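You operate a simulated robot arm through the tools that you are given. There is no shell and no other tool.

You are at the controls of a simulated robot arm. One attempt, no reset.

JOB
Put things in order on the top of the drawer table. At the end: the white jar with a pink lid stands on top of the white carton; the silver steel block from the top of the drawer table stands where the white jar with a pink lid stood; the clear plastic beaker stands where the silver steel block stood; the clear vial from the top of the drawer table stands on top of the white square tub (marked "WHITE"); whatever was shut is shut again. Leave all else as you found it, and nothing knocked over.

It is judged by the outcome, as a careful person would: the job done as asked, and still so three seconds after it is handed in. It fails if anything else is knocked over, pushed out of place, dropped, spilled or broken. Lids that push on must go on centred and level and be pressed home; caps that screw on are set level and turned clockwise until they are tight.

ROBOT AND FRAMES
A 6-joint arm with a two-finger parallel gripper, fixed in place. Base frame: the origin is at the foot of the arm, x ahead of it, y to its left, z up; the work surface is at about z = 0. Readings come in m, rad, newtons and seconds.
With the tool pointing down near the work surface it reaches from about 0.14 to 0.58 m from the base axis. Its first joint turns from -1.152 to 1.152 rad. Payload 2.1 kg.
The tool frame sits at the grasp point between the pads (the TCP): z along the fingers, y along the line on which they close. The tips reach 0.03 m beyond it. The gripper opens to 0.094 m. The fingers are 0.028 m wide and 0.01 m thick; the gripper's body (0.05 by 0.096 m) begins 0.055 m behind the TCP.
Orientation is told as [roll, pitch, yaw] about the base's x, y, z axes, in that order, counted from this pose: with the fingers straight down and closing along the base's y, the tool's x points along the base's -x, its y along +y and its z along -z.

CONTROLS
- The arm moves only by the tool play_rows. Its argument "commands" is one flat list of numbers, 7 for each row, row after row: the turn, a rotation vector about the tool's x, y, z in rad, then the shift along the tool's x, y, z in m, then the finger opening in m, from 0 to 0.094. In form: [ax, ay, az, tx, ty, tz, gripper, ax, ay, az, tx, ty, tz, gripper, ...]. A call has 1 to 20 rows; each row shifts and turns the commanded pose from where the row before left it, along the tool's axes as they then stand. Each row takes 0.2 s and may step no farther than 0.05 m and 0.15 rad from the row before; otherwise, or with a gripper value out of range, the whole call is refused. A pose out of reach is approached as far as the arm can. The call stops where the force on the tool passes 40 N (or 10 N more than at its start, if that is more) or the arm is blocked; 0.2 s more then pass. Each finger travels about 0.072 m/s and halts on what it meets, pressing with about 24 N; the grip force reading is that of the motor and also rises with nothing between the fingers. The clock runs only during rows and for 0.2 s after the last one: add rows that do not move to give the fingers time. The reply holds the time, the measured pose of the TCP, the force on the tool along the base axes, the opening and the grip force, in the units named above and with some noise, with the torque about the TCP (base axes, N m) and any sound that the robot's microphone picked up.
- Cameras (640 x 400 px; columns grow to the right, rows downward): "scene" is fixed at [0.0531, -0.3682, 0.4871]; the picture's right is [0.80, -0.61, 0.00], its down [-0.33, -0.43, -0.84] and it looks along [0.51, 0.67, -0.54] (base axes); focal length 227 px, centre (320, 200). "wrist" rides on the gripper at [0.076, 0.014, -0.103] in the tool frame; the picture's right is [-0.18, 0.98, 0.00], its down [-0.75, -0.14, -0.64] and it looks along [-0.63, -0.12, 0.77] (tool axes); focal length 243 px, centre (320, 200). There is no depth. A picture from a camera that has moved, and an enlarged one, comes with that camera's place and axes in the base frame and with its lens.
- grab_frame(camera): a new picture of that camera. It takes no simulated time.
- zoom(camera, box): a new picture of the part [left, top, right, bottom] of that camera's present view, enlarged. It takes no simulated time.
- finish_job(): hands the job in; it is judged then, once.

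Places have to be worked out from the pictures, the camera data and where the tool is seen. Open the gripper and draw the arm clear of the work before you hand the job in, unless the task says otherwise.

The tools are called after "Call:" as a command line: name --argument value ..., lists and objects as JSON in quotes. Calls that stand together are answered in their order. play_rows: Moves the arm, as the interface text tells. Its arguments: {"type":"object","properties":{"commands":{"type":"array","items":{"type":"number"}}},"required":["commands"]} The other tools are called the same way: grab_frame (camera) takes a picture; zoom (camera, box) takes an enlarged picture of a part of a camera's view; finish_job () hands the job in.

At the start:

```text
t: 0.0
tool_pos: [0.3714, -0.1002, 0.327]
ee_rot: [0.0, -0.002, 0.0]
wrist_force: [-1.2, 0.6, 0.1]
wrist_torque: [-0.02, 0.01, -0.02]
finger_gap: 0.094
finger_force: 0.1
```

scene: 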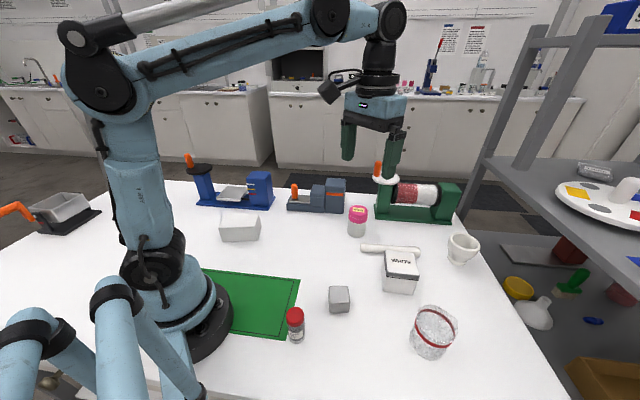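
wrist: 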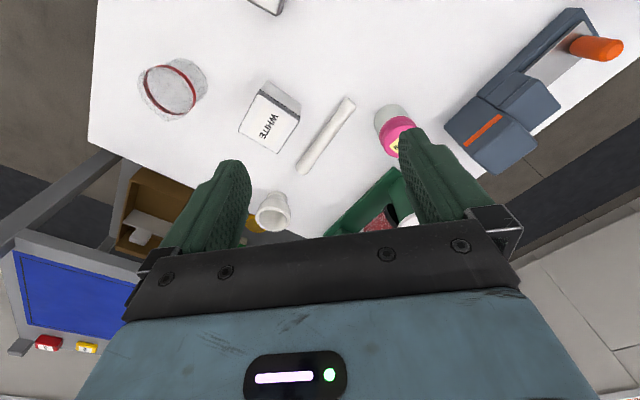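

I'll start by looking at the scene closely to identify every object.

Call:
zoom --camera "scene" --box '[200, 180, 360, 280]'

Call:
zoom --camera "scene" --box '[320, 190, 480, 290]'

Call:
zoom --camera "scene" --box '[240, 270, 480, 400]'

Call:
zoom --camera "scene" --box '[440, 120, 640, 400]'

Call:
zoom --camera "scene" --box '[0, 140, 240, 290]'

```text
4.00 times, centred on (280, 230) of scene
camera zoom: at [0.0531, -0.3682, 0.4871], right [0.8, -0.61, 0.0], down [-0.33, -0.43, -0.84], along [0.51, 0.67, -0.54], focal length 907 px, centre (480, 80)
```

zoom: 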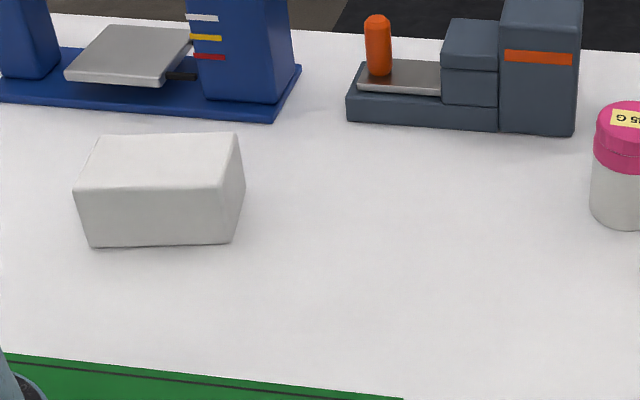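

```text
4.00 times, centred on (400, 240) of scene
camera zoom: at [0.0531, -0.3682, 0.4871], right [0.8, -0.61, 0.0], down [-0.33, -0.43, -0.84], along [0.51, 0.67, -0.54], focal length 907 px, centre (0, 40)
```

zoom: 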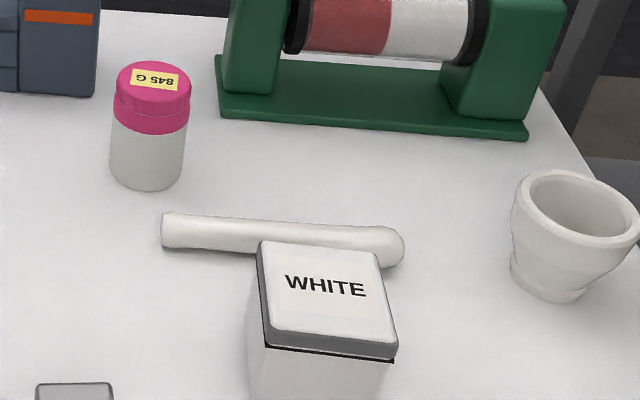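

```text
2.67 times, centred on (360, 335) of scene
camera zoom: at [0.0531, -0.3682, 0.4871], right [0.8, -0.61, 0.0], down [-0.33, -0.43, -0.84], along [0.51, 0.67, -0.54], focal length 604 px, centre (213, -160)
```

zoom: 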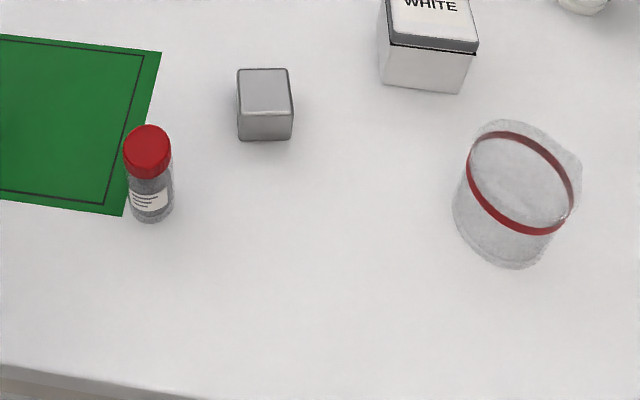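

```text
1.43 times, centred on (540, 260) of scene
camera zoom: at [0.0531, -0.3682, 0.4871], right [0.8, -0.61, 0.0], down [-0.33, -0.43, -0.84], along [0.51, 0.67, -0.54], focal length 324 px, centre (6, 114)
```

zoom: 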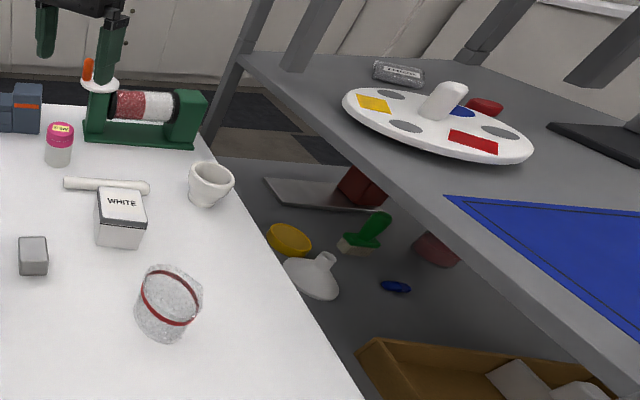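

```text
2.67 times, centred on (120, 215) of scene
camera zoom: at [0.0531, -0.3682, 0.4871], right [0.8, -0.61, 0.0], down [-0.33, -0.43, -0.84], along [0.51, 0.67, -0.54], focal length 604 px, centre (853, 160)
```

zoom: 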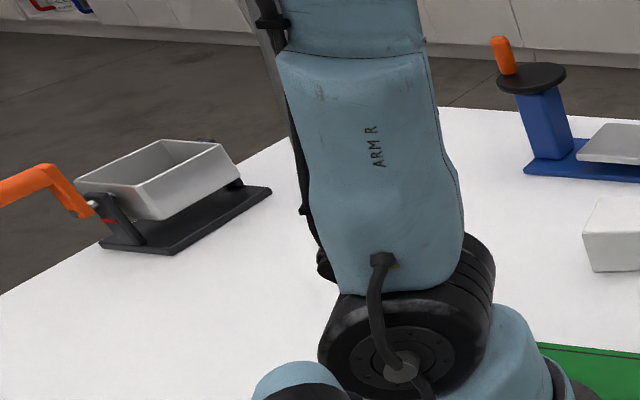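

I can identify all objects: jar near (0.49, 0.01), carton near (0.19, 0.22), block near (0.28, -0.145), beaker near (0.375, -0.335), vial near (0.16, -0.146), WHITE tub near (0.436, -0.187). I move to hover over the jar first to refine its place with the wrist camera.

Call:
play_rows --commands '[0, 0, 0, -0.0246, 0.022, 0.0154, 0.094, 0, 0, 0, -0.0246, 0.022, 0.0154, 0.094, 0, 0, 0, -0.0246, 0.022, 0.0154, 0.094, 0, 0, 0, -0.0246, 0.022, 0.0154, 0.094, 0, 0, 0, -0.0246, 0.022, 0.0154, 0.094, 0, 0, 0, 0, 0, 0, 0.094]'

Call:
grab_frame --camera "wrist"

Call:
grab_frame --camera "scene"

```text
t: 1.4
tool_pos: [0.495, 0.0105, 0.2515]
ee_rot: [-0.001, -0.001, -0.001]
wrist_force: [-0.5, 0.1, 0.1]
wrist_torque: [-0.02, 0.01, -0.02]
finger_gap: 0.094
finger_force: 0.0
```

```text
taken
camera wrist: at [0.4192, 0.0255, 0.3538], right [0.18, 0.98, 0.0], down [0.75, -0.14, 0.64], along [0.63, -0.12, -0.77], focal length 243 px, centre (320, 200)
```

wrist: 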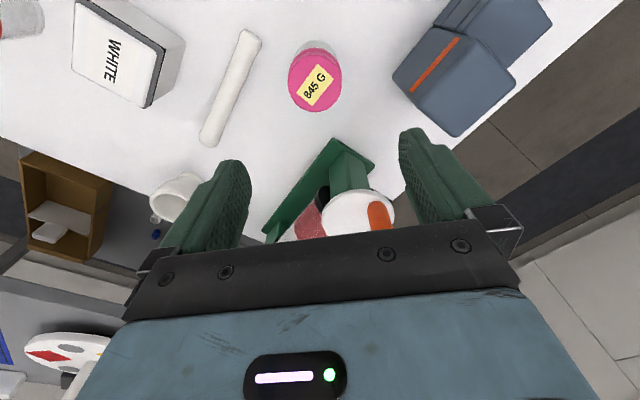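

```text
taken
```

scene: 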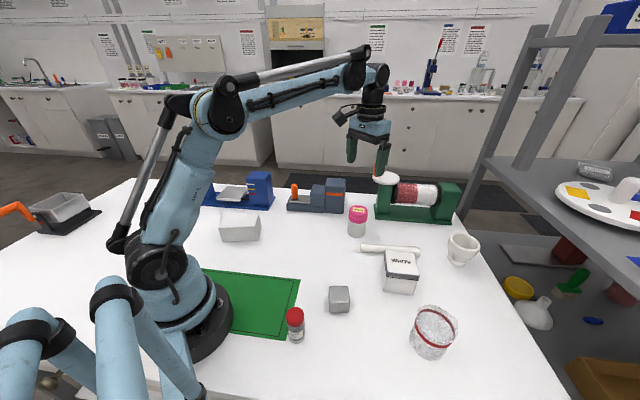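

The jar lid is right in view; I zoom in for an accurate centre.

Call:
zoom --camera "wrist" --box '[240, 20, 400, 120]'

Call:
zoom --camera "wrist" --box '[40, 0, 280, 150]'

```text
4.00 times, centred on (320, 70) of wrist
camera zoom: at [0.4192, 0.0255, 0.3538], right [0.18, 0.98, 0.0], down [0.75, -0.14, 0.64], along [0.63, -0.12, -0.77], focal length 970 px, centre (320, 720)
```

zoom: 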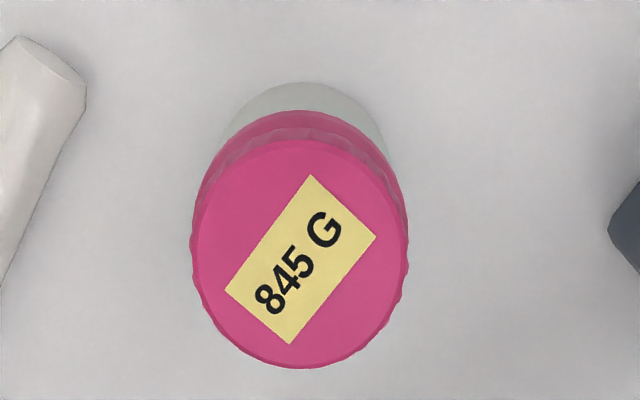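

```text
2.67 times, centred on (160, 75) of wrist
camera zoom: at [0.4192, 0.0255, 0.3538], right [0.18, 0.98, 0.0], down [0.75, -0.14, 0.64], along [0.63, -0.12, -0.77], focal length 647 px, centre (747, 533)
```

zoom: 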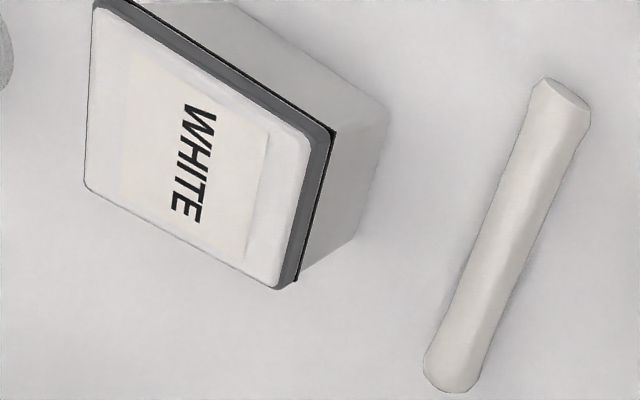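

The jar's centre works out at about (0.487, 0.007), about 0.056 wide and 0.085 high; the pestle end is about 2 cm clear of the finger path. I go down to z = 0.12 with the fingers at 0.08 and check.

Call:
play_rows --commands '[0, 0, 0, 0.002, -0.0008, 0.0325, 0.08, 0, 0, 0, 0.002, -0.0008, 0.0325, 0.08, 0, 0, 0, 0.002, -0.0008, 0.0325, 0.08, 0, 0, 0, 0.002, -0.0008, 0.0325, 0.08, 0, 0, 0, 0, 0, 0, 0.08]'

Call:
grab_frame --camera "wrist"

Call:
zoom --camera "scene" --box '[280, 120, 480, 270]'

```text
t: 2.6
tool_pos: [0.4869, 0.0056, 0.118]
ee_rot: [-0.001, -0.001, 0.001]
wrist_force: [-0.7, -0.6, -1.3]
wrist_torque: [-0.03, -0.01, -0.03]
finger_gap: 0.08
finger_force: 0.1
```

```text
taken
camera wrist: at [0.4115, 0.0202, 0.2207], right [0.18, 0.98, 0.0], down [0.75, -0.14, 0.64], along [0.63, -0.12, -0.77], focal length 243 px, centre (320, 200)
```

wrist: 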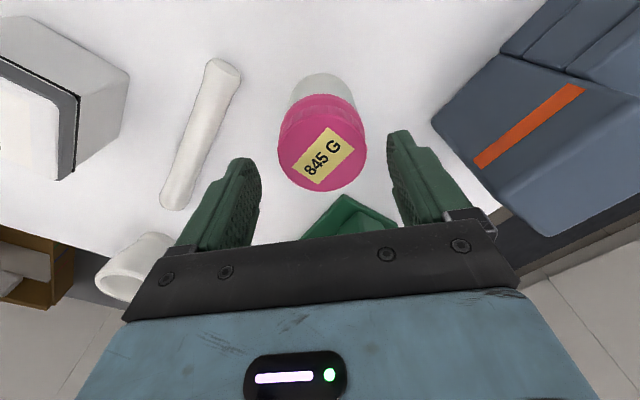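

```text
2.67 times, centred on (380, 195) of scene
camera zoom: at [0.0531, -0.3682, 0.4871], right [0.8, -0.61, 0.0], down [-0.33, -0.43, -0.84], along [0.51, 0.67, -0.54], focal length 604 px, centre (160, 213)
```

zoom: 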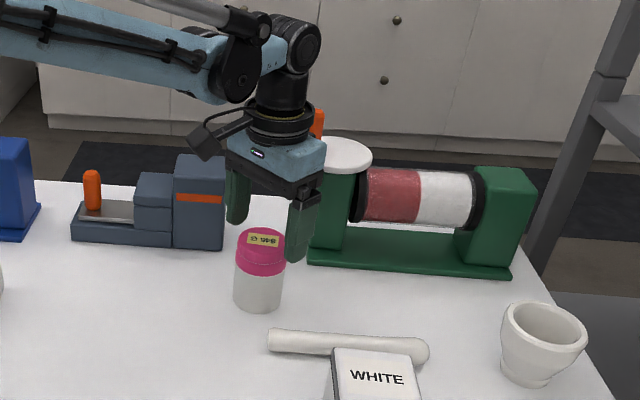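

The two views agree: jar centre (0.487, 0.007), height about 0.08, centred between the fingers. I lower to z ≈ 0.045 and close.

Call:
play_rows --commands '[0, 0, 0, 0, 0, 0.025, 0.08, 0, 0, 0, 0, 0, 0.025, 0.08, 0, 0, 0, 0, 0, 0.024, 0.08, 0, 0, 0, 0, 0, 0, 0.08, 0, 0, 0, 0, 0, 0, 0.05, 0, 0, 0, 0, 0, 0, 0.04, 0, 0, 0, 0, 0, 0, 0.04]'

Call:
grab_frame --camera "wrist"

Call:
zoom --camera "scene" --box '[280, 120, 480, 270]'

```text
t: 4.2
tool_pos: [0.4884, 0.0086, 0.0454]
ee_rot: [0.0, -0.001, 0.002]
wrist_force: [-0.4, -0.2, -0.5]
wrist_torque: [-0.01, -0.01, -0.02]
finger_gap: 0.0578
finger_force: 24.0
```

```text
taken
camera wrist: at [0.4114, 0.0232, 0.1478], right [0.18, 0.98, 0.0], down [0.75, -0.14, 0.64], along [0.63, -0.12, -0.77], focal length 243 px, centre (320, 200)
```

wrist: 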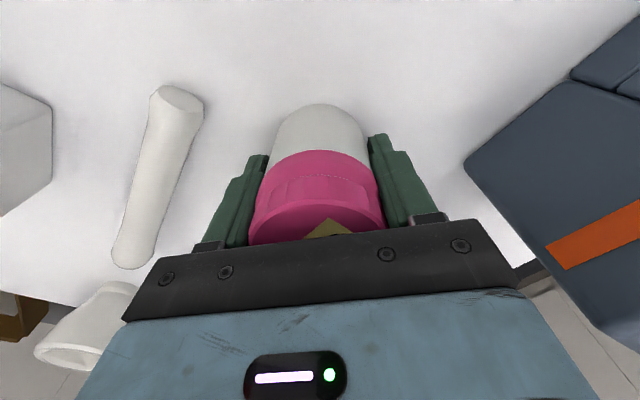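

```text
2.67 times, centred on (380, 195) of scene
camera zoom: at [0.0532, -0.3682, 0.4871], right [0.8, -0.61, 0.0], down [-0.33, -0.43, -0.84], along [0.51, 0.67, -0.54], focal length 604 px, centre (160, 213)
```

zoom: 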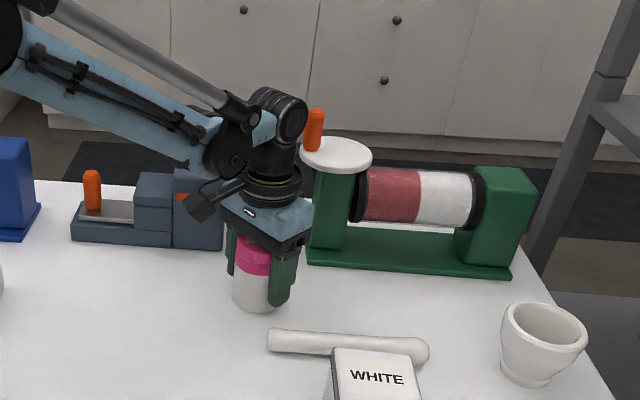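

The jar is gripped (gap 0.058, 24 N). I lift it gently 3 cm and check that it holds.

Call:
play_rows --commands '[0, 0, 0, 0, 0, -0.008, 0.04, 0, 0, 0, 0, 0, -0.012, 0.04, 0, 0, 0, 0, 0, -0.012, 0.04, 0, 0, 0, 0, 0, 0, 0.04]'

Call:
grab_frame --camera "wrist"

Call:
zoom --camera "scene" --box '[280, 120, 480, 270]'

```text
t: 5.2
tool_pos: [0.4871, 0.0079, 0.0774]
ee_rot: [0.0, 0.0, 0.001]
wrist_force: [0.6, 0.4, -8.5]
wrist_torque: [-0.03, -0.01, 0.0]
finger_gap: 0.0578
finger_force: 24.2
```

```text
taken
camera wrist: at [0.4113, 0.0222, 0.1806], right [0.18, 0.98, 0.0], down [0.75, -0.14, 0.64], along [0.63, -0.12, -0.77], focal length 243 px, centre (320, 200)
```

wrist: 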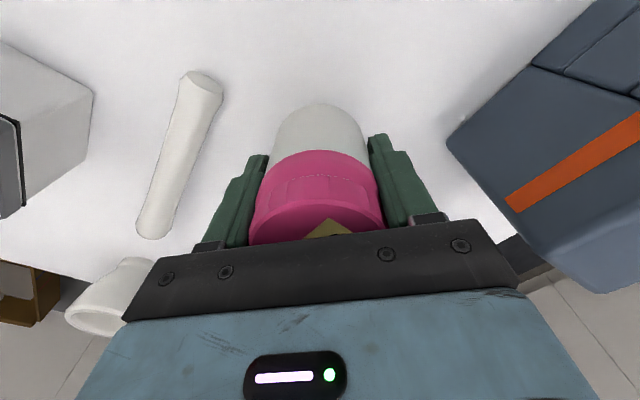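

```text
2.67 times, centred on (380, 195) of scene
camera zoom: at [0.0532, -0.3682, 0.4871], right [0.8, -0.61, 0.0], down [-0.33, -0.43, -0.84], along [0.51, 0.67, -0.54], focal length 604 px, centre (160, 213)
```

zoom: 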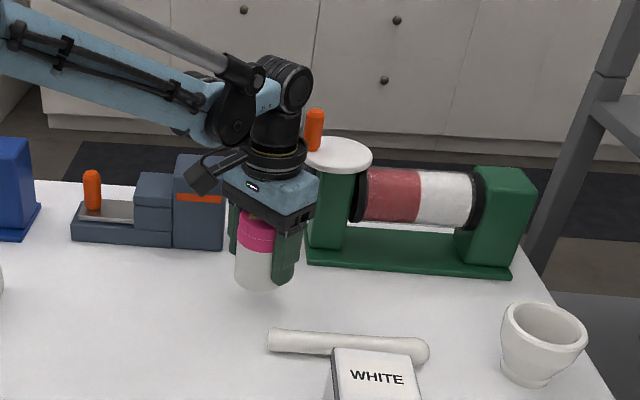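

The jar is held firmly (8.5 N, matching 845 g). I raise it to z ≈ 0.25, carry it toward the carton, and turn the wrist so its camera can look at the carton.

Call:
play_rows --commands '[0, 0, 0, 0, 0, -0.03, 0.04, 0, 0, 0, 0, 0, -0.036, 0.04, 0, 0, 0, 0, 0, -0.036, 0.04, 0, 0, 0, 0, 0, -0.036, 0.04, 0, 0, 0, 0, 0, -0.034, 0.04, 0, 0, 0, 0.0267, 0.0251, 0, 0.04, 0, 0, 0, 0.0267, 0.0251, 0, 0.04, 0, 0, 0, 0.0267, 0.0251, 0, 0.04, 0, 0, 0, 0.0267, 0.0251, 0, 0.04, 0, 0, 0, 0.0267, 0.0251, 0, 0.04, 0, 0, 0, 0.0267, 0.0251, 0, 0.04, 0, 0, 0, 0.0267, 0.0251, 0, 0.04, 0, 0, 0, 0.0267, 0.0251, 0, 0.04, 0, 0, 0, 0.0267, 0.0251, 0, 0.04, 0, 0, 0, 0.0267, 0.0251, 0, 0.04]'

Call:
play_rows --commands '[0, 0, -0.1433, 0, 0, 0, 0.04, 0, 0, -0.1433, 0, 0, 0, 0.04, 0, 0, -0.1433, 0, 0, 0, 0.04, 0, 0, -0.1433, 0, 0, 0, 0.04, 0, 0, -0.1433, 0, 0, 0, 0.04, 0, 0, -0.1433, 0, 0, 0, 0.04, 0, 0, 0, 0, 0, 0, 0.04]'

Call:
grab_frame --camera "wrist"

Call:
grab_frame --camera "scene"

```text
t: 8.4
tool_pos: [0.2235, 0.2564, 0.2519]
ee_rot: [0.0, -0.001, 0.0]
wrist_force: [-0.4, -0.7, -8.1]
wrist_torque: [0.0, 0.01, 0.01]
finger_gap: 0.0577
finger_force: 24.1
```

```text
t: 10.0
tool_pos: [0.2202, 0.259, 0.2504]
ee_rot: [-0.003, -0.001, 0.862]
wrist_force: [-0.1, -0.3, -9.5]
wrist_torque: [-0.02, -0.01, 0.04]
finger_gap: 0.0579
finger_force: 23.5
```

```text
taken
camera wrist: at [0.1597, 0.2103, 0.3535], right [-0.63, 0.78, 0.0], down [0.6, 0.48, 0.64], along [0.5, 0.4, -0.77], focal length 243 px, centre (320, 200)
```

wrist: 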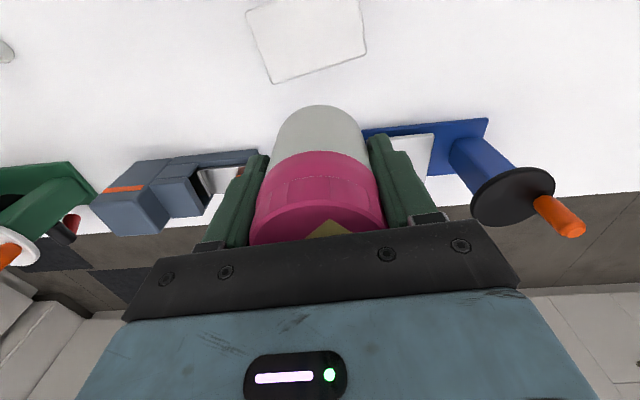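

```text
taken
```

scene: 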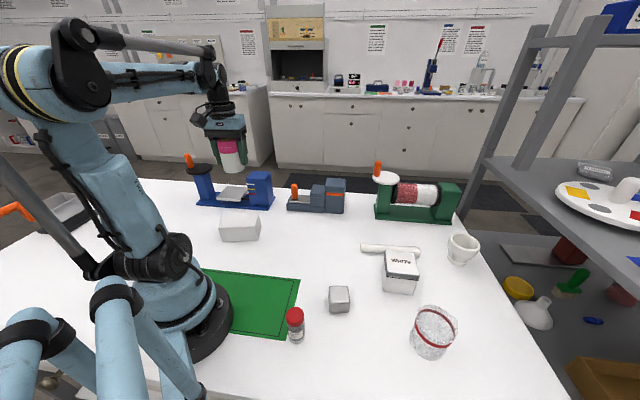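

The carton is just cut off at the picture's top edge; I back up 2.5 cm toward the base to see it all.

Call:
play_rows --commands '[0, 0, 0, 0.025, 0, 0, 0.04, 0, 0, 0, 0, 0, 0, 0.04]'

Call:
zoom --camera "wrist" --box '[200, 0, 440, 150]'

Call:
zoom --camera "scene" --box '[180, 130, 340, 230]'

Call:
zoom --camera "scene" --box '[200, 190, 280, 250]'

```text
t: 10.6
tool_pos: [0.2041, 0.2404, 0.2493]
ee_rot: [-0.001, 0.0, 0.862]
wrist_force: [-0.7, -1.3, -8.7]
wrist_torque: [0.04, 0.01, 0.0]
finger_gap: 0.0575
finger_force: 24.0
```

```text
2.67 times, centred on (320, 75) of wrist
camera zoom: at [0.1424, 0.1916, 0.3517], right [-0.63, 0.78, 0.0], down [0.6, 0.48, 0.64], along [0.5, 0.4, -0.77], focal length 647 px, centre (320, 533)
```

zoom: 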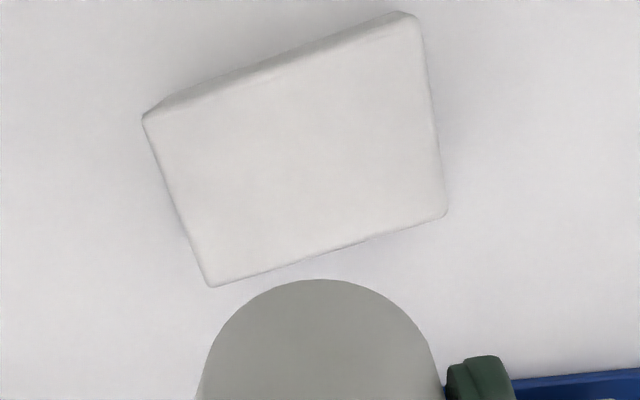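

```text
4.00 times, centred on (260, 180) of scene
camera zoom: at [0.0531, -0.3681, 0.4871], right [0.8, -0.61, 0.0], down [-0.33, -0.43, -0.84], along [0.51, 0.67, -0.54], focal length 907 px, centre (560, 280)
```

zoom: 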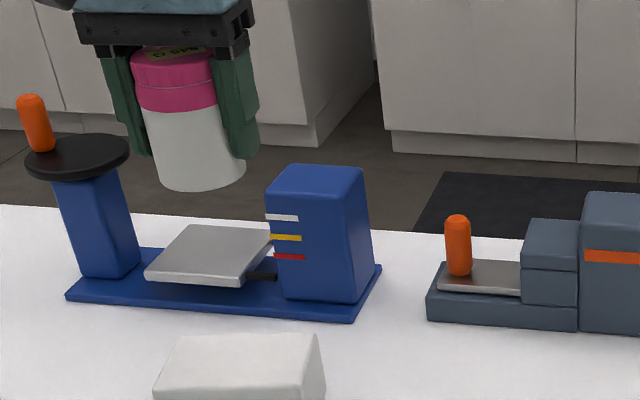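

```text
6.67 times, centred on (240, 220) of scene
camera zoom: at [0.0531, -0.3681, 0.4871], right [0.8, -0.61, 0.0], down [-0.33, -0.43, -0.84], along [0.51, 0.67, -0.54], focal length 1511 px, centre (853, 67)
```

zoom: 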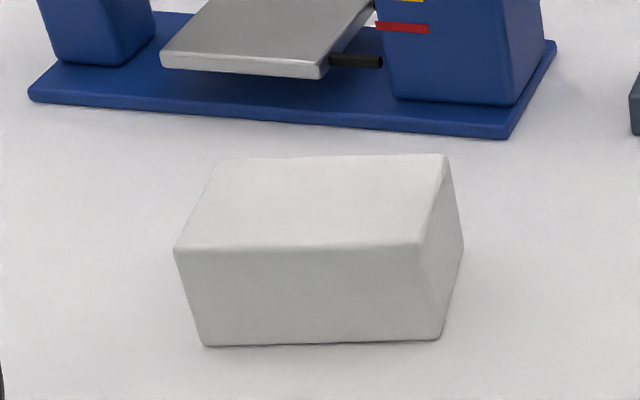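

I zoom further on the carton in the wrist view to pin its top-face corners.

Call:
zoom --camera "wrist" --box '[240, 0, 400, 110]'

```text
3.64 times, centred on (320, 55) of wrist
camera zoom: at [0.1424, 0.1916, 0.3517], right [-0.63, 0.78, 0.0], down [0.6, 0.48, 0.64], along [0.5, 0.4, -0.77], focal length 882 px, centre (320, 727)
```

zoom: 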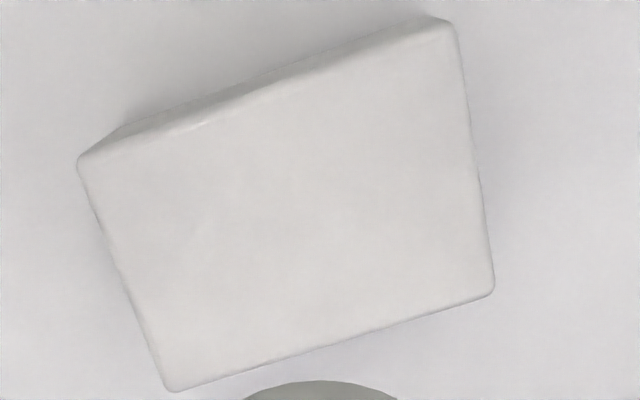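

Combining both cameras, the carton's top centre is about (0.191, 0.222) with its top at z ≈ 0.057. I centre the jar over it and descend to just above contact (TCP ≈ 0.108).

Call:
play_rows --commands '[0, 0, 0, 0.022, -0.0011, 0, 0.04, 0, 0, 0, 0, 0, 0.03, 0.04, 0, 0, 0, 0, 0, 0.035, 0.04, 0, 0, 0, 0, 0, 0.035, 0.04, 0, 0, 0, 0, 0, 0.025, 0.04, 0, 0, 0, 0, 0, 0.015, 0.04, 0, 0, 0, 0, 0, 0, 0.04]'

Call:
grab_frame --camera "wrist"

Call:
zoom --camera "scene" --box '[180, 150, 300, 250]'

```text
t: 12.2
tool_pos: [0.1915, 0.2243, 0.1077]
ee_rot: [-0.001, -0.002, 0.861]
wrist_force: [0.3, 0.7, -7.8]
wrist_torque: [0.0, 0.02, -0.01]
finger_gap: 0.0577
finger_force: 24.3
```

```text
taken
camera wrist: at [0.1294, 0.1763, 0.211], right [-0.63, 0.78, 0.0], down [0.6, 0.48, 0.64], along [0.5, 0.4, -0.77], focal length 243 px, centre (320, 200)
```

wrist: 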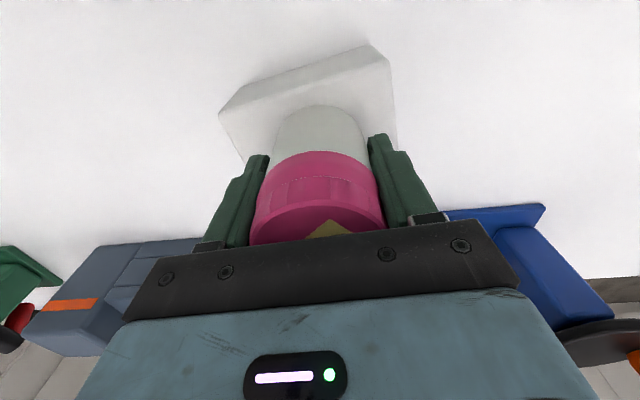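

```text
4.00 times, centred on (240, 200) of scene
camera zoom: at [0.0531, -0.3681, 0.4871], right [0.8, -0.61, 0.0], down [-0.33, -0.43, -0.84], along [0.51, 0.67, -0.54], focal length 907 px, centre (640, 200)
```

zoom: 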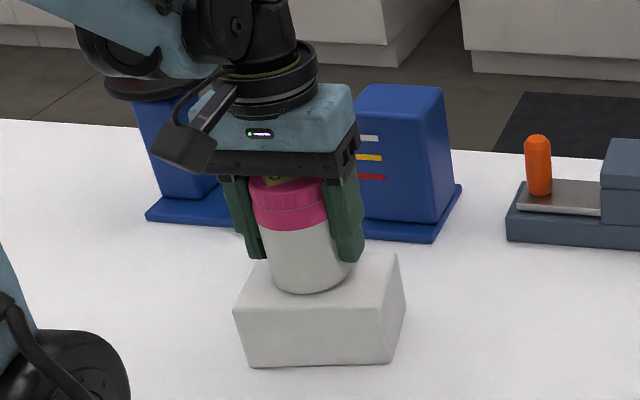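

The jar hangs about 5 mm above the carton, roughly 3 mm too far back; I shift it forward by 3 mm and lower in small steps, watching the force.

Call:
play_rows --commands '[0, 0, 0, 0.003, -0.0003, 0, 0.04, 0, 0, 0, 0, 0, 0.003, 0.04, 0, 0, 0, 0, 0, 0.0015, 0.04, 0, 0, 0, 0, 0, 0.001, 0.04, 0, 0, 0, 0, 0, 0, 0.04]'

Call:
zoom --camera "scene" --box '[180, 150, 300, 250]'

```text
t: 13.4
tool_pos: [0.1887, 0.2195, 0.1052]
ee_rot: [-0.001, -0.003, 0.861]
wrist_force: [0.3, 0.3, -7.9]
wrist_torque: [0.0, 0.0, -0.01]
finger_gap: 0.0576
finger_force: 24.3
```

```text
4.00 times, centred on (240, 200) of scene
camera zoom: at [0.0531, -0.3681, 0.4871], right [0.8, -0.61, 0.0], down [-0.33, -0.43, -0.84], along [0.51, 0.67, -0.54], focal length 907 px, centre (640, 200)
```

zoom: 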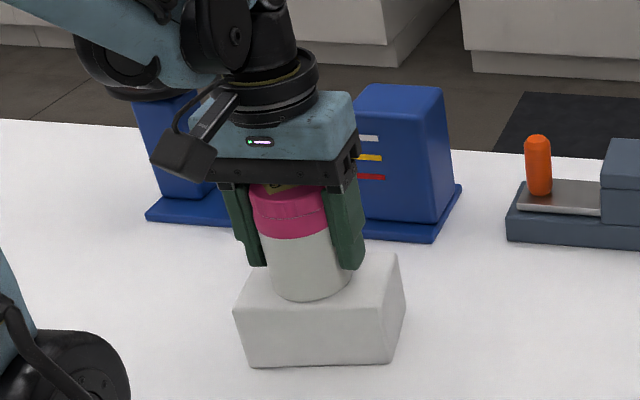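

Still hanging (–8 N). I continue down in 1 mm steps until the weight is taken by the carton.

Call:
play_rows --commands '[0, 0, 0, 0, 0, 0.001, 0.04, 0, 0, 0, 0, 0, 0.001, 0.04, 0, 0, 0, 0, 0, 0, 0.04]'

Call:
play_rows --commands '[0, 0, 0, 0, 0, 0.0007, 0.04, 0, 0, 0, 0, 0, 0, 0.04]'

```text
t: 14.2
tool_pos: [0.1886, 0.2202, 0.1029]
ee_rot: [0.001, -0.003, 0.86]
wrist_force: [-3.8, 3.3, 20.7]
wrist_torque: [0.16, 0.14, 0.06]
finger_gap: 0.0575
finger_force: 24.4
```

```text
t: 14.8
tool_pos: [0.1881, 0.2191, 0.1023]
ee_rot: [-0.002, -0.001, 0.86]
wrist_force: [-6.7, 1.7, 19.2]
wrist_torque: [0.08, 0.29, 0.07]
finger_gap: 0.0577
finger_force: 23.6
```

Contact made (about +20 N). I relieve about 1 mm of preload, then open the fingers gradually.

Call:
play_rows --commands '[0, 0, 0, 0, 0, -0.001, 0.04, 0, 0, 0, 0, 0, 0, 0.056, 0, 0, 0, 0, 0, 0, 0.06, 0, 0, 0, 0, 0, 0, 0.064, 0, 0, 0, 0, 0, 0, 0.072, 0, 0, 0, 0, 0, 0, 0.08]'

Call:
grab_frame --camera "wrist"

Call:
zoom --camera "scene" --box '[180, 150, 300, 250]'

```text
t: 16.2
tool_pos: [0.1883, 0.2182, 0.102]
ee_rot: [-0.003, -0.001, 0.859]
wrist_force: [0.6, -0.3, 0.1]
wrist_torque: [-0.04, 0.01, 0.03]
finger_gap: 0.08
finger_force: 0.0
```

```text
taken
camera wrist: at [0.1272, 0.1713, 0.2058], right [-0.63, 0.78, 0.0], down [0.6, 0.48, 0.64], along [0.5, 0.4, -0.77], focal length 243 px, centre (320, 200)
```

wrist: 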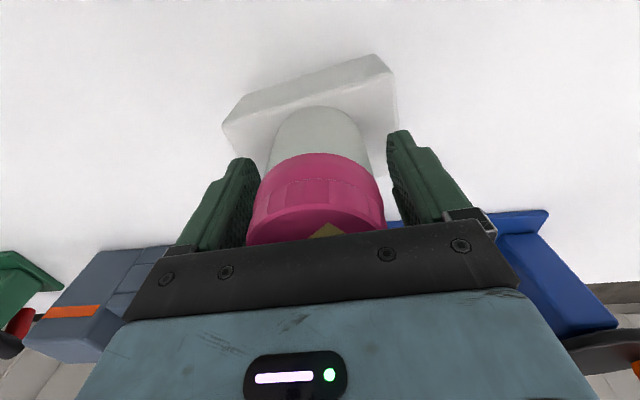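

```text
4.00 times, centred on (240, 200) of scene
camera zoom: at [0.0531, -0.3682, 0.4871], right [0.8, -0.61, 0.0], down [-0.33, -0.43, -0.84], along [0.51, 0.67, -0.54], focal length 907 px, centre (640, 200)
```

zoom: 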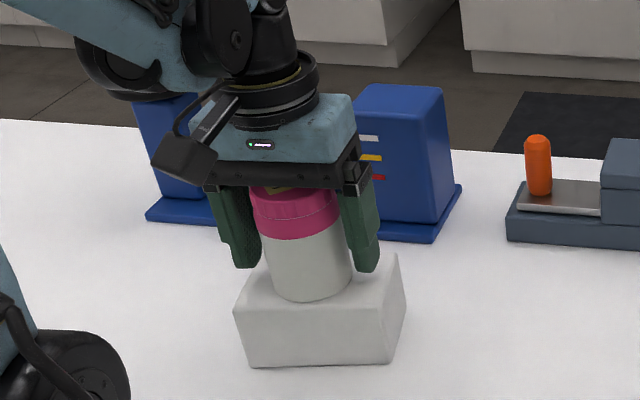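

The jar stands free and centred on the carton. I rise straight up, unwind the wrist and travel over to the steel block.

Call:
play_rows --commands '[0, 0, 0, 0, 0, -0.02, 0.08, 0, 0, 0, 0, 0, -0.04, 0.08, 0, 0, 0, 0, 0, -0.045, 0.08, 0, 0, 0, 0, 0, -0.045, 0.08, 0, 0, 0.1433, 0, 0, 0, 0.08, 0, 0, 0.1433, 0, 0, 0, 0.08, 0, 0, 0.1433, 0, 0, 0, 0.08, 0, 0, 0.1433, 0, 0, 0, 0.08, 0, 0, 0.1433, 0, 0, 0, 0.08, 0, 0, 0.1433, 0, 0, 0, 0.08, 0, 0, 0, -0.0099, -0.0404, 0, 0.08, 0, 0, 0, -0.0099, -0.0404, 0, 0.08, 0, 0, 0, -0.0099, -0.0404, 0, 0.08, 0, 0, 0, -0.0099, -0.0404, 0, 0.08, 0, 0, 0, -0.0099, -0.0404, 0, 0.08, 0, 0, 0, -0.0099, -0.0404, 0, 0.08, 0, 0, 0, -0.0099, -0.0404, 0, 0.08, 0, 0, 0, -0.0099, -0.0404, 0, 0.08, 0, 0, 0, -0.0099, -0.0404, 0, 0.08]'

Call:
play_rows --commands '[0, 0, 0.147, 0, 0, 0, 0.08, 0, 0, 0.147, 0, 0, 0, 0.08, 0, 0, 0.147, 0, 0, 0, 0.08, 0, 0, 0.147, 0, 0, 0, 0.08, 0, 0, 0, 0, 0, 0.045, 0.08, 0, 0, 0, 0, 0, 0, 0.08]'

Call:
grab_frame --camera "wrist"

Call:
grab_frame --camera "scene"

```text
t: 20.2
tool_pos: [0.2773, -0.1431, 0.2533]
ee_rot: [0.001, -0.002, 0.001]
wrist_force: [0.2, 0.8, -0.5]
wrist_torque: [0.01, 0.01, 0.0]
finger_gap: 0.0801
finger_force: 0.1
```

```text
t: 21.6
tool_pos: [0.2779, -0.1436, 0.2096]
ee_rot: [0.001, -0.001, -0.588]
wrist_force: [0.3, 0.3, 0.5]
wrist_torque: [-0.02, 0.0, 0.01]
finger_gap: 0.0799
finger_force: 0.1
```

```text
taken
camera wrist: at [0.2221, -0.0883, 0.3117], right [0.7, 0.72, 0.0], down [0.55, -0.54, 0.64], along [0.46, -0.45, -0.77], focal length 243 px, centre (320, 200)
```

wrist: 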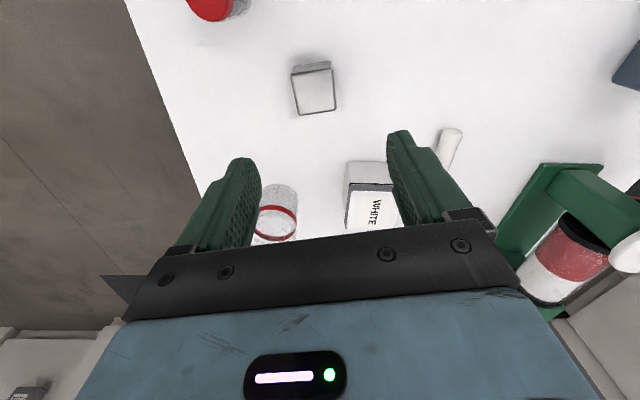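

```text
taken
```

scene: 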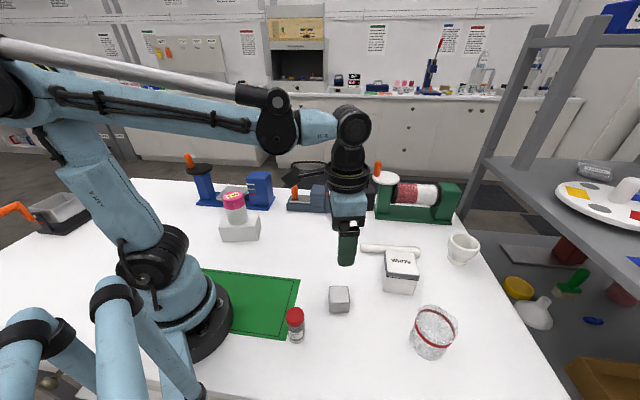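

Call:
zoom --camera "wrist" --box '[240, 30, 400, 130]'

Call:
zoom --camera "wrist" --box '[160, 0, 280, 75]'

Call:
zoom --camera "scene" --box '[200, 170, 300, 250]'

```text
4.00 times, centred on (320, 80) of wrist
camera zoom: at [0.2221, -0.0883, 0.3117], right [0.7, 0.72, 0.0], down [0.55, -0.54, 0.64], along [0.46, -0.45, -0.77], focal length 970 px, centre (320, 680)
```

zoom: 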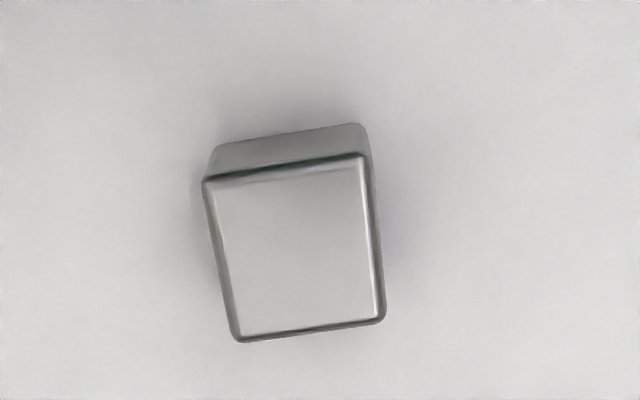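

```text
5.33 times, centred on (220, 38) of wrist
camera zoom: at [0.2221, -0.0883, 0.3117], right [0.7, 0.72, 0.0], down [0.55, -0.54, 0.64], along [0.46, -0.45, -0.77], focal length 1294 px, centre (853, 1067)
```

zoom: 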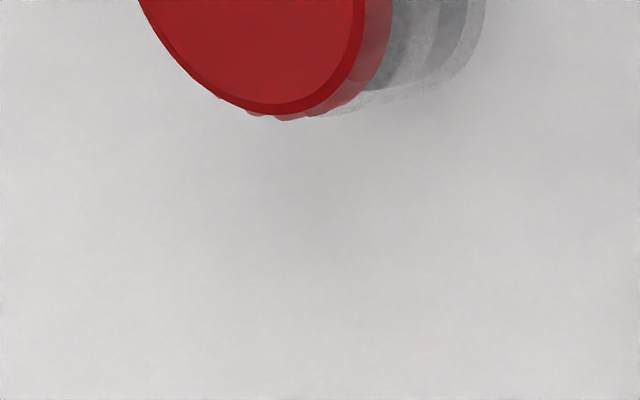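

```text
5.00 times, centred on (250, 210) of scene
camera zoom: at [0.0531, -0.3682, 0.4871], right [0.8, -0.61, 0.0], down [-0.33, -0.43, -0.84], along [0.51, 0.67, -0.54], focal length 1133 px, centre (670, 150)
```

zoom: 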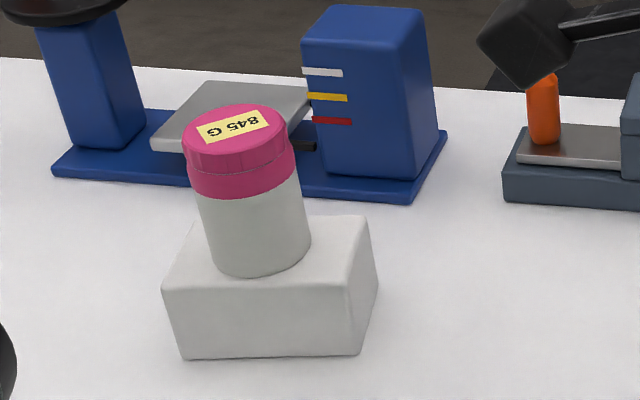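

The jar sits upright on the carton. The block's top corners give a centre about (0.274, -0.148), 0.041 wide, turned about -35°; I align (6.8 mm sideways, 0.02 rad) and descend to z ≈ 0.09 for a check.

Call:
play_rows --commands '[0, 0, 0.022, 0, 0, 0, 0.08, 0, 0, 0, -0.0004, -0.0068, 0, 0.08, 0, 0, 0, 0, 0, 0.04, 0.08, 0, 0, 0, 0, 0, 0.04, 0.08, 0, 0, 0, 0, 0, 0.038, 0.08, 0, 0, 0, 0, 0, 0, 0.08]'

Call:
grab_frame --camera "wrist"

Call:
zoom --camera "scene" --box '[260, 220, 420, 330]'

```text
t: 23.0
tool_pos: [0.2761, -0.1498, 0.0893]
ee_rot: [0.002, -0.002, -0.61]
wrist_force: [-0.8, -0.1, 0.0]
wrist_torque: [0.01, 0.0, 0.01]
finger_gap: 0.0801
finger_force: 0.0
```

```text
taken
camera wrist: at [0.2201, -0.0938, 0.1922], right [0.71, 0.7, 0.0], down [0.54, -0.55, 0.64], along [0.45, -0.46, -0.77], focal length 243 px, centre (320, 200)
```

wrist: 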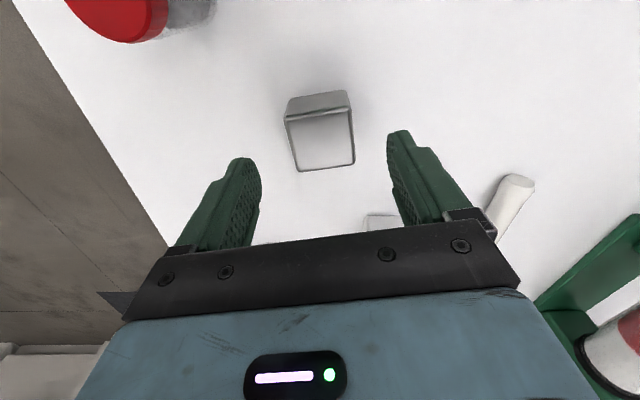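

```text
3.64 times, centred on (340, 275) of scene
camera zoom: at [0.0531, -0.3682, 0.4871], right [0.8, -0.61, 0.0], down [-0.33, -0.43, -0.84], along [0.51, 0.67, -0.54], focal length 824 px, centre (247, -73)
```

zoom: 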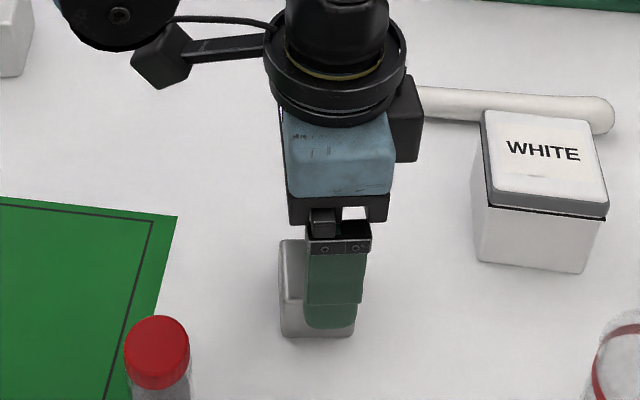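

The block is centred between the fingers. I lower to z ≈ 0.037 and close.

Call:
play_rows --commands '[0, 0, 0, 0, 0, 0.022, 0.08, 0, 0, 0, 0, 0, 0.018, 0.08, 0, 0, 0, 0, 0, 0.013, 0.08, 0, 0, 0, 0, 0, 0, 0.06, 0, 0, 0, 0, 0, 0, 0.04, 0, 0, 0, 0, 0, 0, 0.03, 0, 0, 0, 0, 0, 0, 0.03]'

Call:
grab_frame --camera "wrist"

```text
t: 24.6
tool_pos: [0.2758, -0.1496, 0.0379]
ee_rot: [0.002, -0.001, -0.609]
wrist_force: [-0.1, -0.1, -0.3]
wrist_torque: [-0.02, 0.0, 0.0]
finger_gap: 0.0492
finger_force: 24.3
```

```text
taken
camera wrist: at [0.2207, -0.0938, 0.1403], right [0.71, 0.7, 0.0], down [0.54, -0.55, 0.64], along [0.45, -0.46, -0.77], focal length 243 px, centre (320, 200)
```

wrist: 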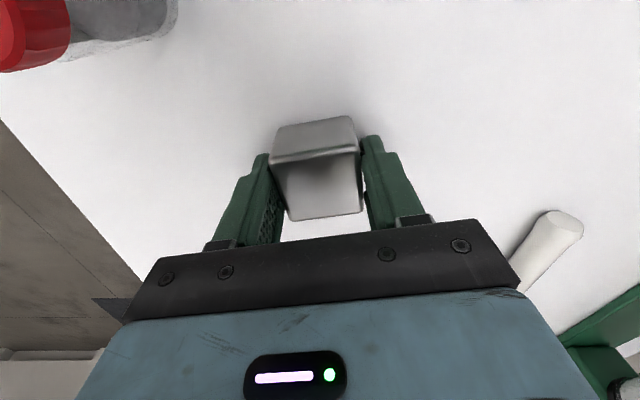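

The gap reads 0.049 though I judged the block about 0.041 wide; I look closely before lifting.

Call:
zoom --camera "wrist" --box '[220, 90, 420, 250]'

Call:
zoom --camera "scene" --box '[290, 230, 390, 330]'

```text
2.50 times, centred on (320, 170) of wrist
camera zoom: at [0.2207, -0.0938, 0.1403], right [0.71, 0.7, 0.0], down [0.54, -0.55, 0.64], along [0.45, -0.46, -0.77], focal length 606 px, centre (320, 275)
```

zoom: 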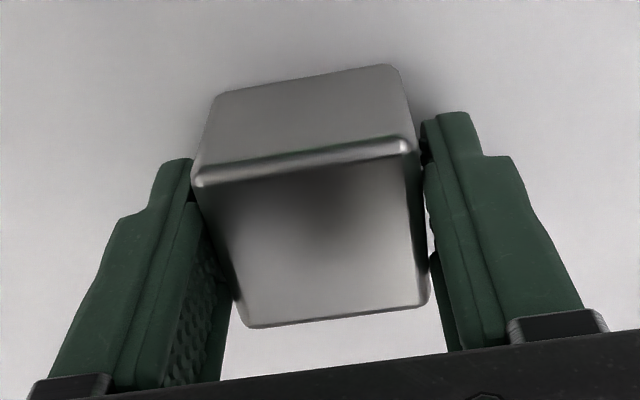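

```text
4.00 times, centred on (340, 280) of scene
camera zoom: at [0.0531, -0.3682, 0.4871], right [0.8, -0.61, 0.0], down [-0.33, -0.43, -0.84], along [0.51, 0.67, -0.54], focal length 907 px, centre (240, -120)
```

zoom: 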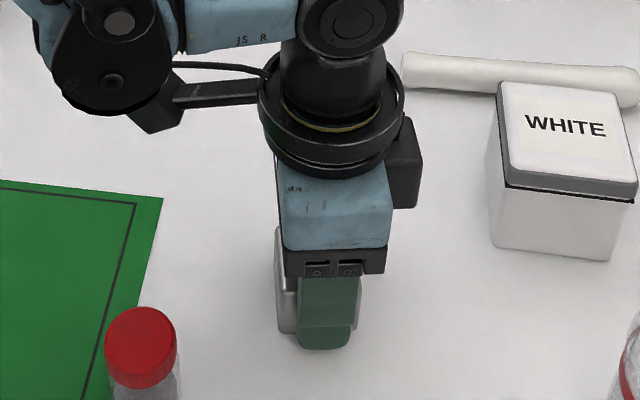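

The picture shows both fingers touching the flat sides of the block, squarely enough (rounded edges made me underestimate its width). I lift 2 cm and check the hold.

Call:
play_rows --commands '[0, 0, 0, 0, 0, -0.005, 0.03, 0, 0, 0, 0, 0, -0.007, 0.03, 0, 0, 0, 0, 0, -0.01, 0.03, 0, 0, 0, 0, 0, 0, 0.03]'

Call:
zoom --camera "wrist" --box '[220, 90, 420, 250]'

Call:
zoom --camera "scene" --box '[290, 230, 390, 330]'

```text
t: 25.6
tool_pos: [0.2748, -0.1495, 0.059]
ee_rot: [0.002, -0.001, -0.608]
wrist_force: [0.4, -0.4, -2.5]
wrist_torque: [0.02, -0.02, 0.01]
finger_gap: 0.0491
finger_force: 23.4
```

```text
2.50 times, centred on (320, 170) of wrist
camera zoom: at [0.2201, -0.0939, 0.1625], right [0.71, 0.7, 0.0], down [0.54, -0.55, 0.64], along [0.45, -0.46, -0.77], focal length 606 px, centre (320, 275)
```

zoom: 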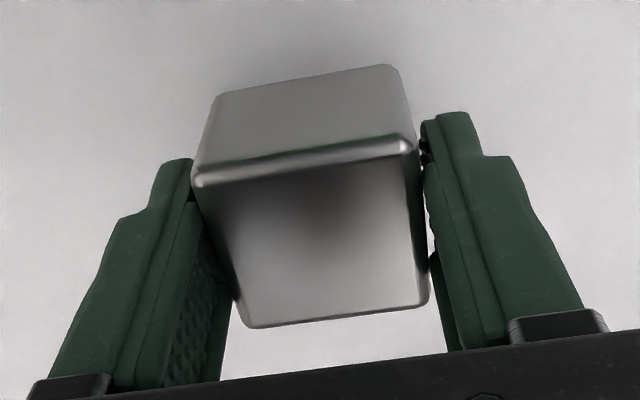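

```text
4.00 times, centred on (340, 280) of scene
camera zoom: at [0.0531, -0.3682, 0.4871], right [0.8, -0.61, 0.0], down [-0.33, -0.43, -0.84], along [0.51, 0.67, -0.54], focal length 907 px, centre (240, -120)
```

zoom: 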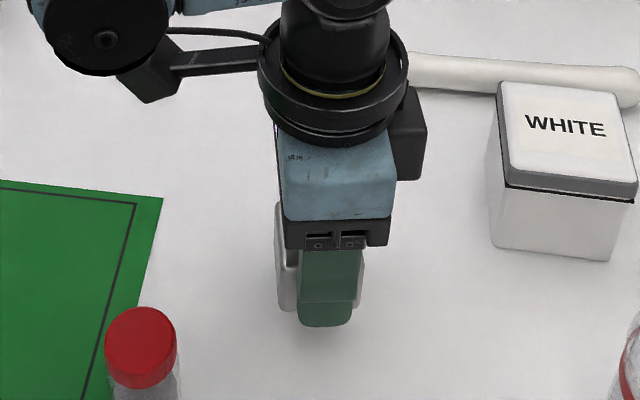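

The block is held securely (about 2.5 N). I raise it, turn the wrist back to yaw 0 and carry it to above the jar's old place at about (0.487, 0.007).

Call:
play_rows --commands '[0, 0, 0, 0, 0, -0.035, 0.03, 0, 0, 0, 0, 0, -0.035, 0.03, 0, 0, 0, 0, 0, -0.035, 0.03, 0, 0, 0, 0, 0, -0.035, 0.03, 0, 0, -0.122, 0, 0, 0, 0.03, 0, 0, -0.122, 0, 0, 0, 0.03, 0, 0, -0.122, 0, 0, 0, 0.03, 0, 0, -0.122, 0, 0, 0, 0.03, 0, 0, -0.122, 0, 0, 0, 0.03, 0, 0, 0, -0.03047, 0.02256, 0, 0.03, 0, 0, 0, -0.03047, 0.02256, 0, 0.03, 0, 0, 0, -0.03047, 0.02256, 0, 0.03, 0, 0, 0, -0.03047, 0.02256, 0, 0.03, 0, 0, 0, -0.03047, 0.02256, 0, 0.03, 0, 0, 0, -0.03047, 0.02256, 0, 0.03, 0, 0, 0, -0.03047, 0.02256, 0, 0.03, 0, 0, 0, 0, 0, 0, 0.03]'

Call:
grab_frame --camera "wrist"

Call:
grab_frame --camera "scene"

```text
t: 29.2
tool_pos: [0.4858, 0.0079, 0.2]
ee_rot: [0.001, -0.001, 0.002]
wrist_force: [-0.9, -0.1, -1.7]
wrist_torque: [-0.02, 0.02, -0.01]
finger_gap: 0.0494
finger_force: 24.1
```

```text
taken
camera wrist: at [0.4099, 0.0231, 0.3021], right [0.18, 0.98, 0.0], down [0.75, -0.14, 0.64], along [0.63, -0.12, -0.77], focal length 243 px, centre (320, 200)
```

wrist: 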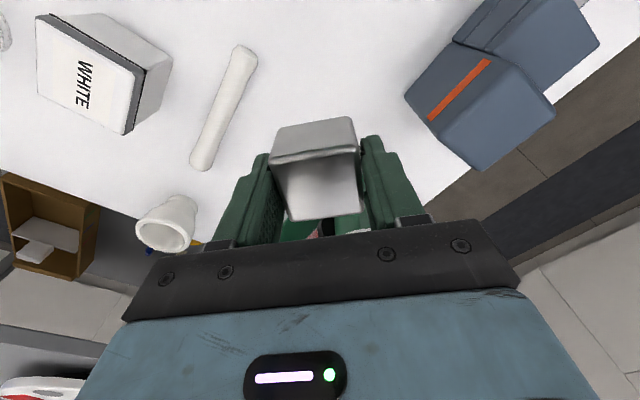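

```text
taken
```

scene: 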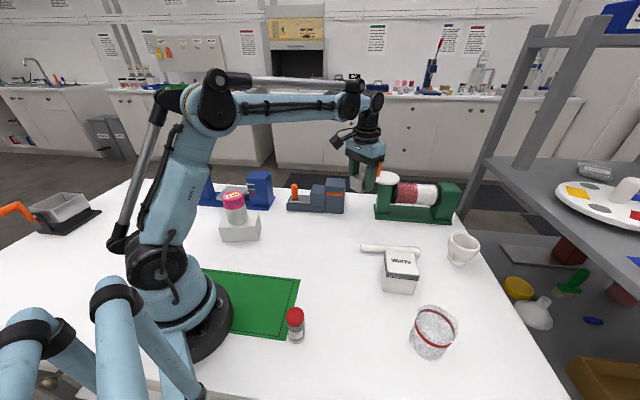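

Positioned over the jar's old spot. I descend to just above the table, then ease down.

Call:
play_rows --commands '[0, 0, 0, 0, 0, 0.036, 0.03, 0, 0, 0, 0, 0, 0.036, 0.03, 0, 0, 0, 0, 0, 0.036, 0.03, 0, 0, 0, 0, 0, 0.03, 0.03, 0, 0, 0, 0, 0, 0.014, 0.03, 0, 0, 0, 0, 0, 0.005, 0.03, 0, 0, 0, 0, 0, 0.002, 0.03, 0, 0, 0, 0, 0, 0.001, 0.03, 0, 0, 0, 0, 0, 0, 0.03]'

Call:
play_rows --commands '[0, 0, 0, 0, 0, 0.001, 0.03, 0, 0, 0, 0, 0, 0.0007, 0.03, 0, 0, 0, 0, 0, 0, 0.03]'

Call:
zoom --camera "scene" --box '[280, 120, 480, 270]'

```text
t: 31.2
tool_pos: [0.4876, 0.0079, 0.0379]
ee_rot: [0.0, -0.003, 0.001]
wrist_force: [-0.5, 0.2, -2.1]
wrist_torque: [-0.02, -0.03, 0.01]
finger_gap: 0.049
finger_force: 23.9
```

```text
t: 32.0
tool_pos: [0.4888, 0.0075, 0.0377]
ee_rot: [0.002, -0.003, 0.001]
wrist_force: [-0.6, -0.9, 7.6]
wrist_torque: [0.14, 0.04, 0.01]
finger_gap: 0.0494
finger_force: 24.0
```

```text
2.67 times, centred on (380, 195) of scene
camera zoom: at [0.0531, -0.3682, 0.4871], right [0.8, -0.61, 0.0], down [-0.33, -0.43, -0.84], along [0.51, 0.67, -0.54], focal length 604 px, centre (160, 213)
```

zoom: 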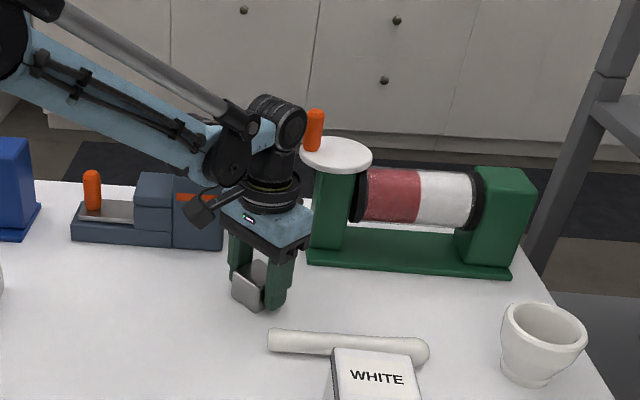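

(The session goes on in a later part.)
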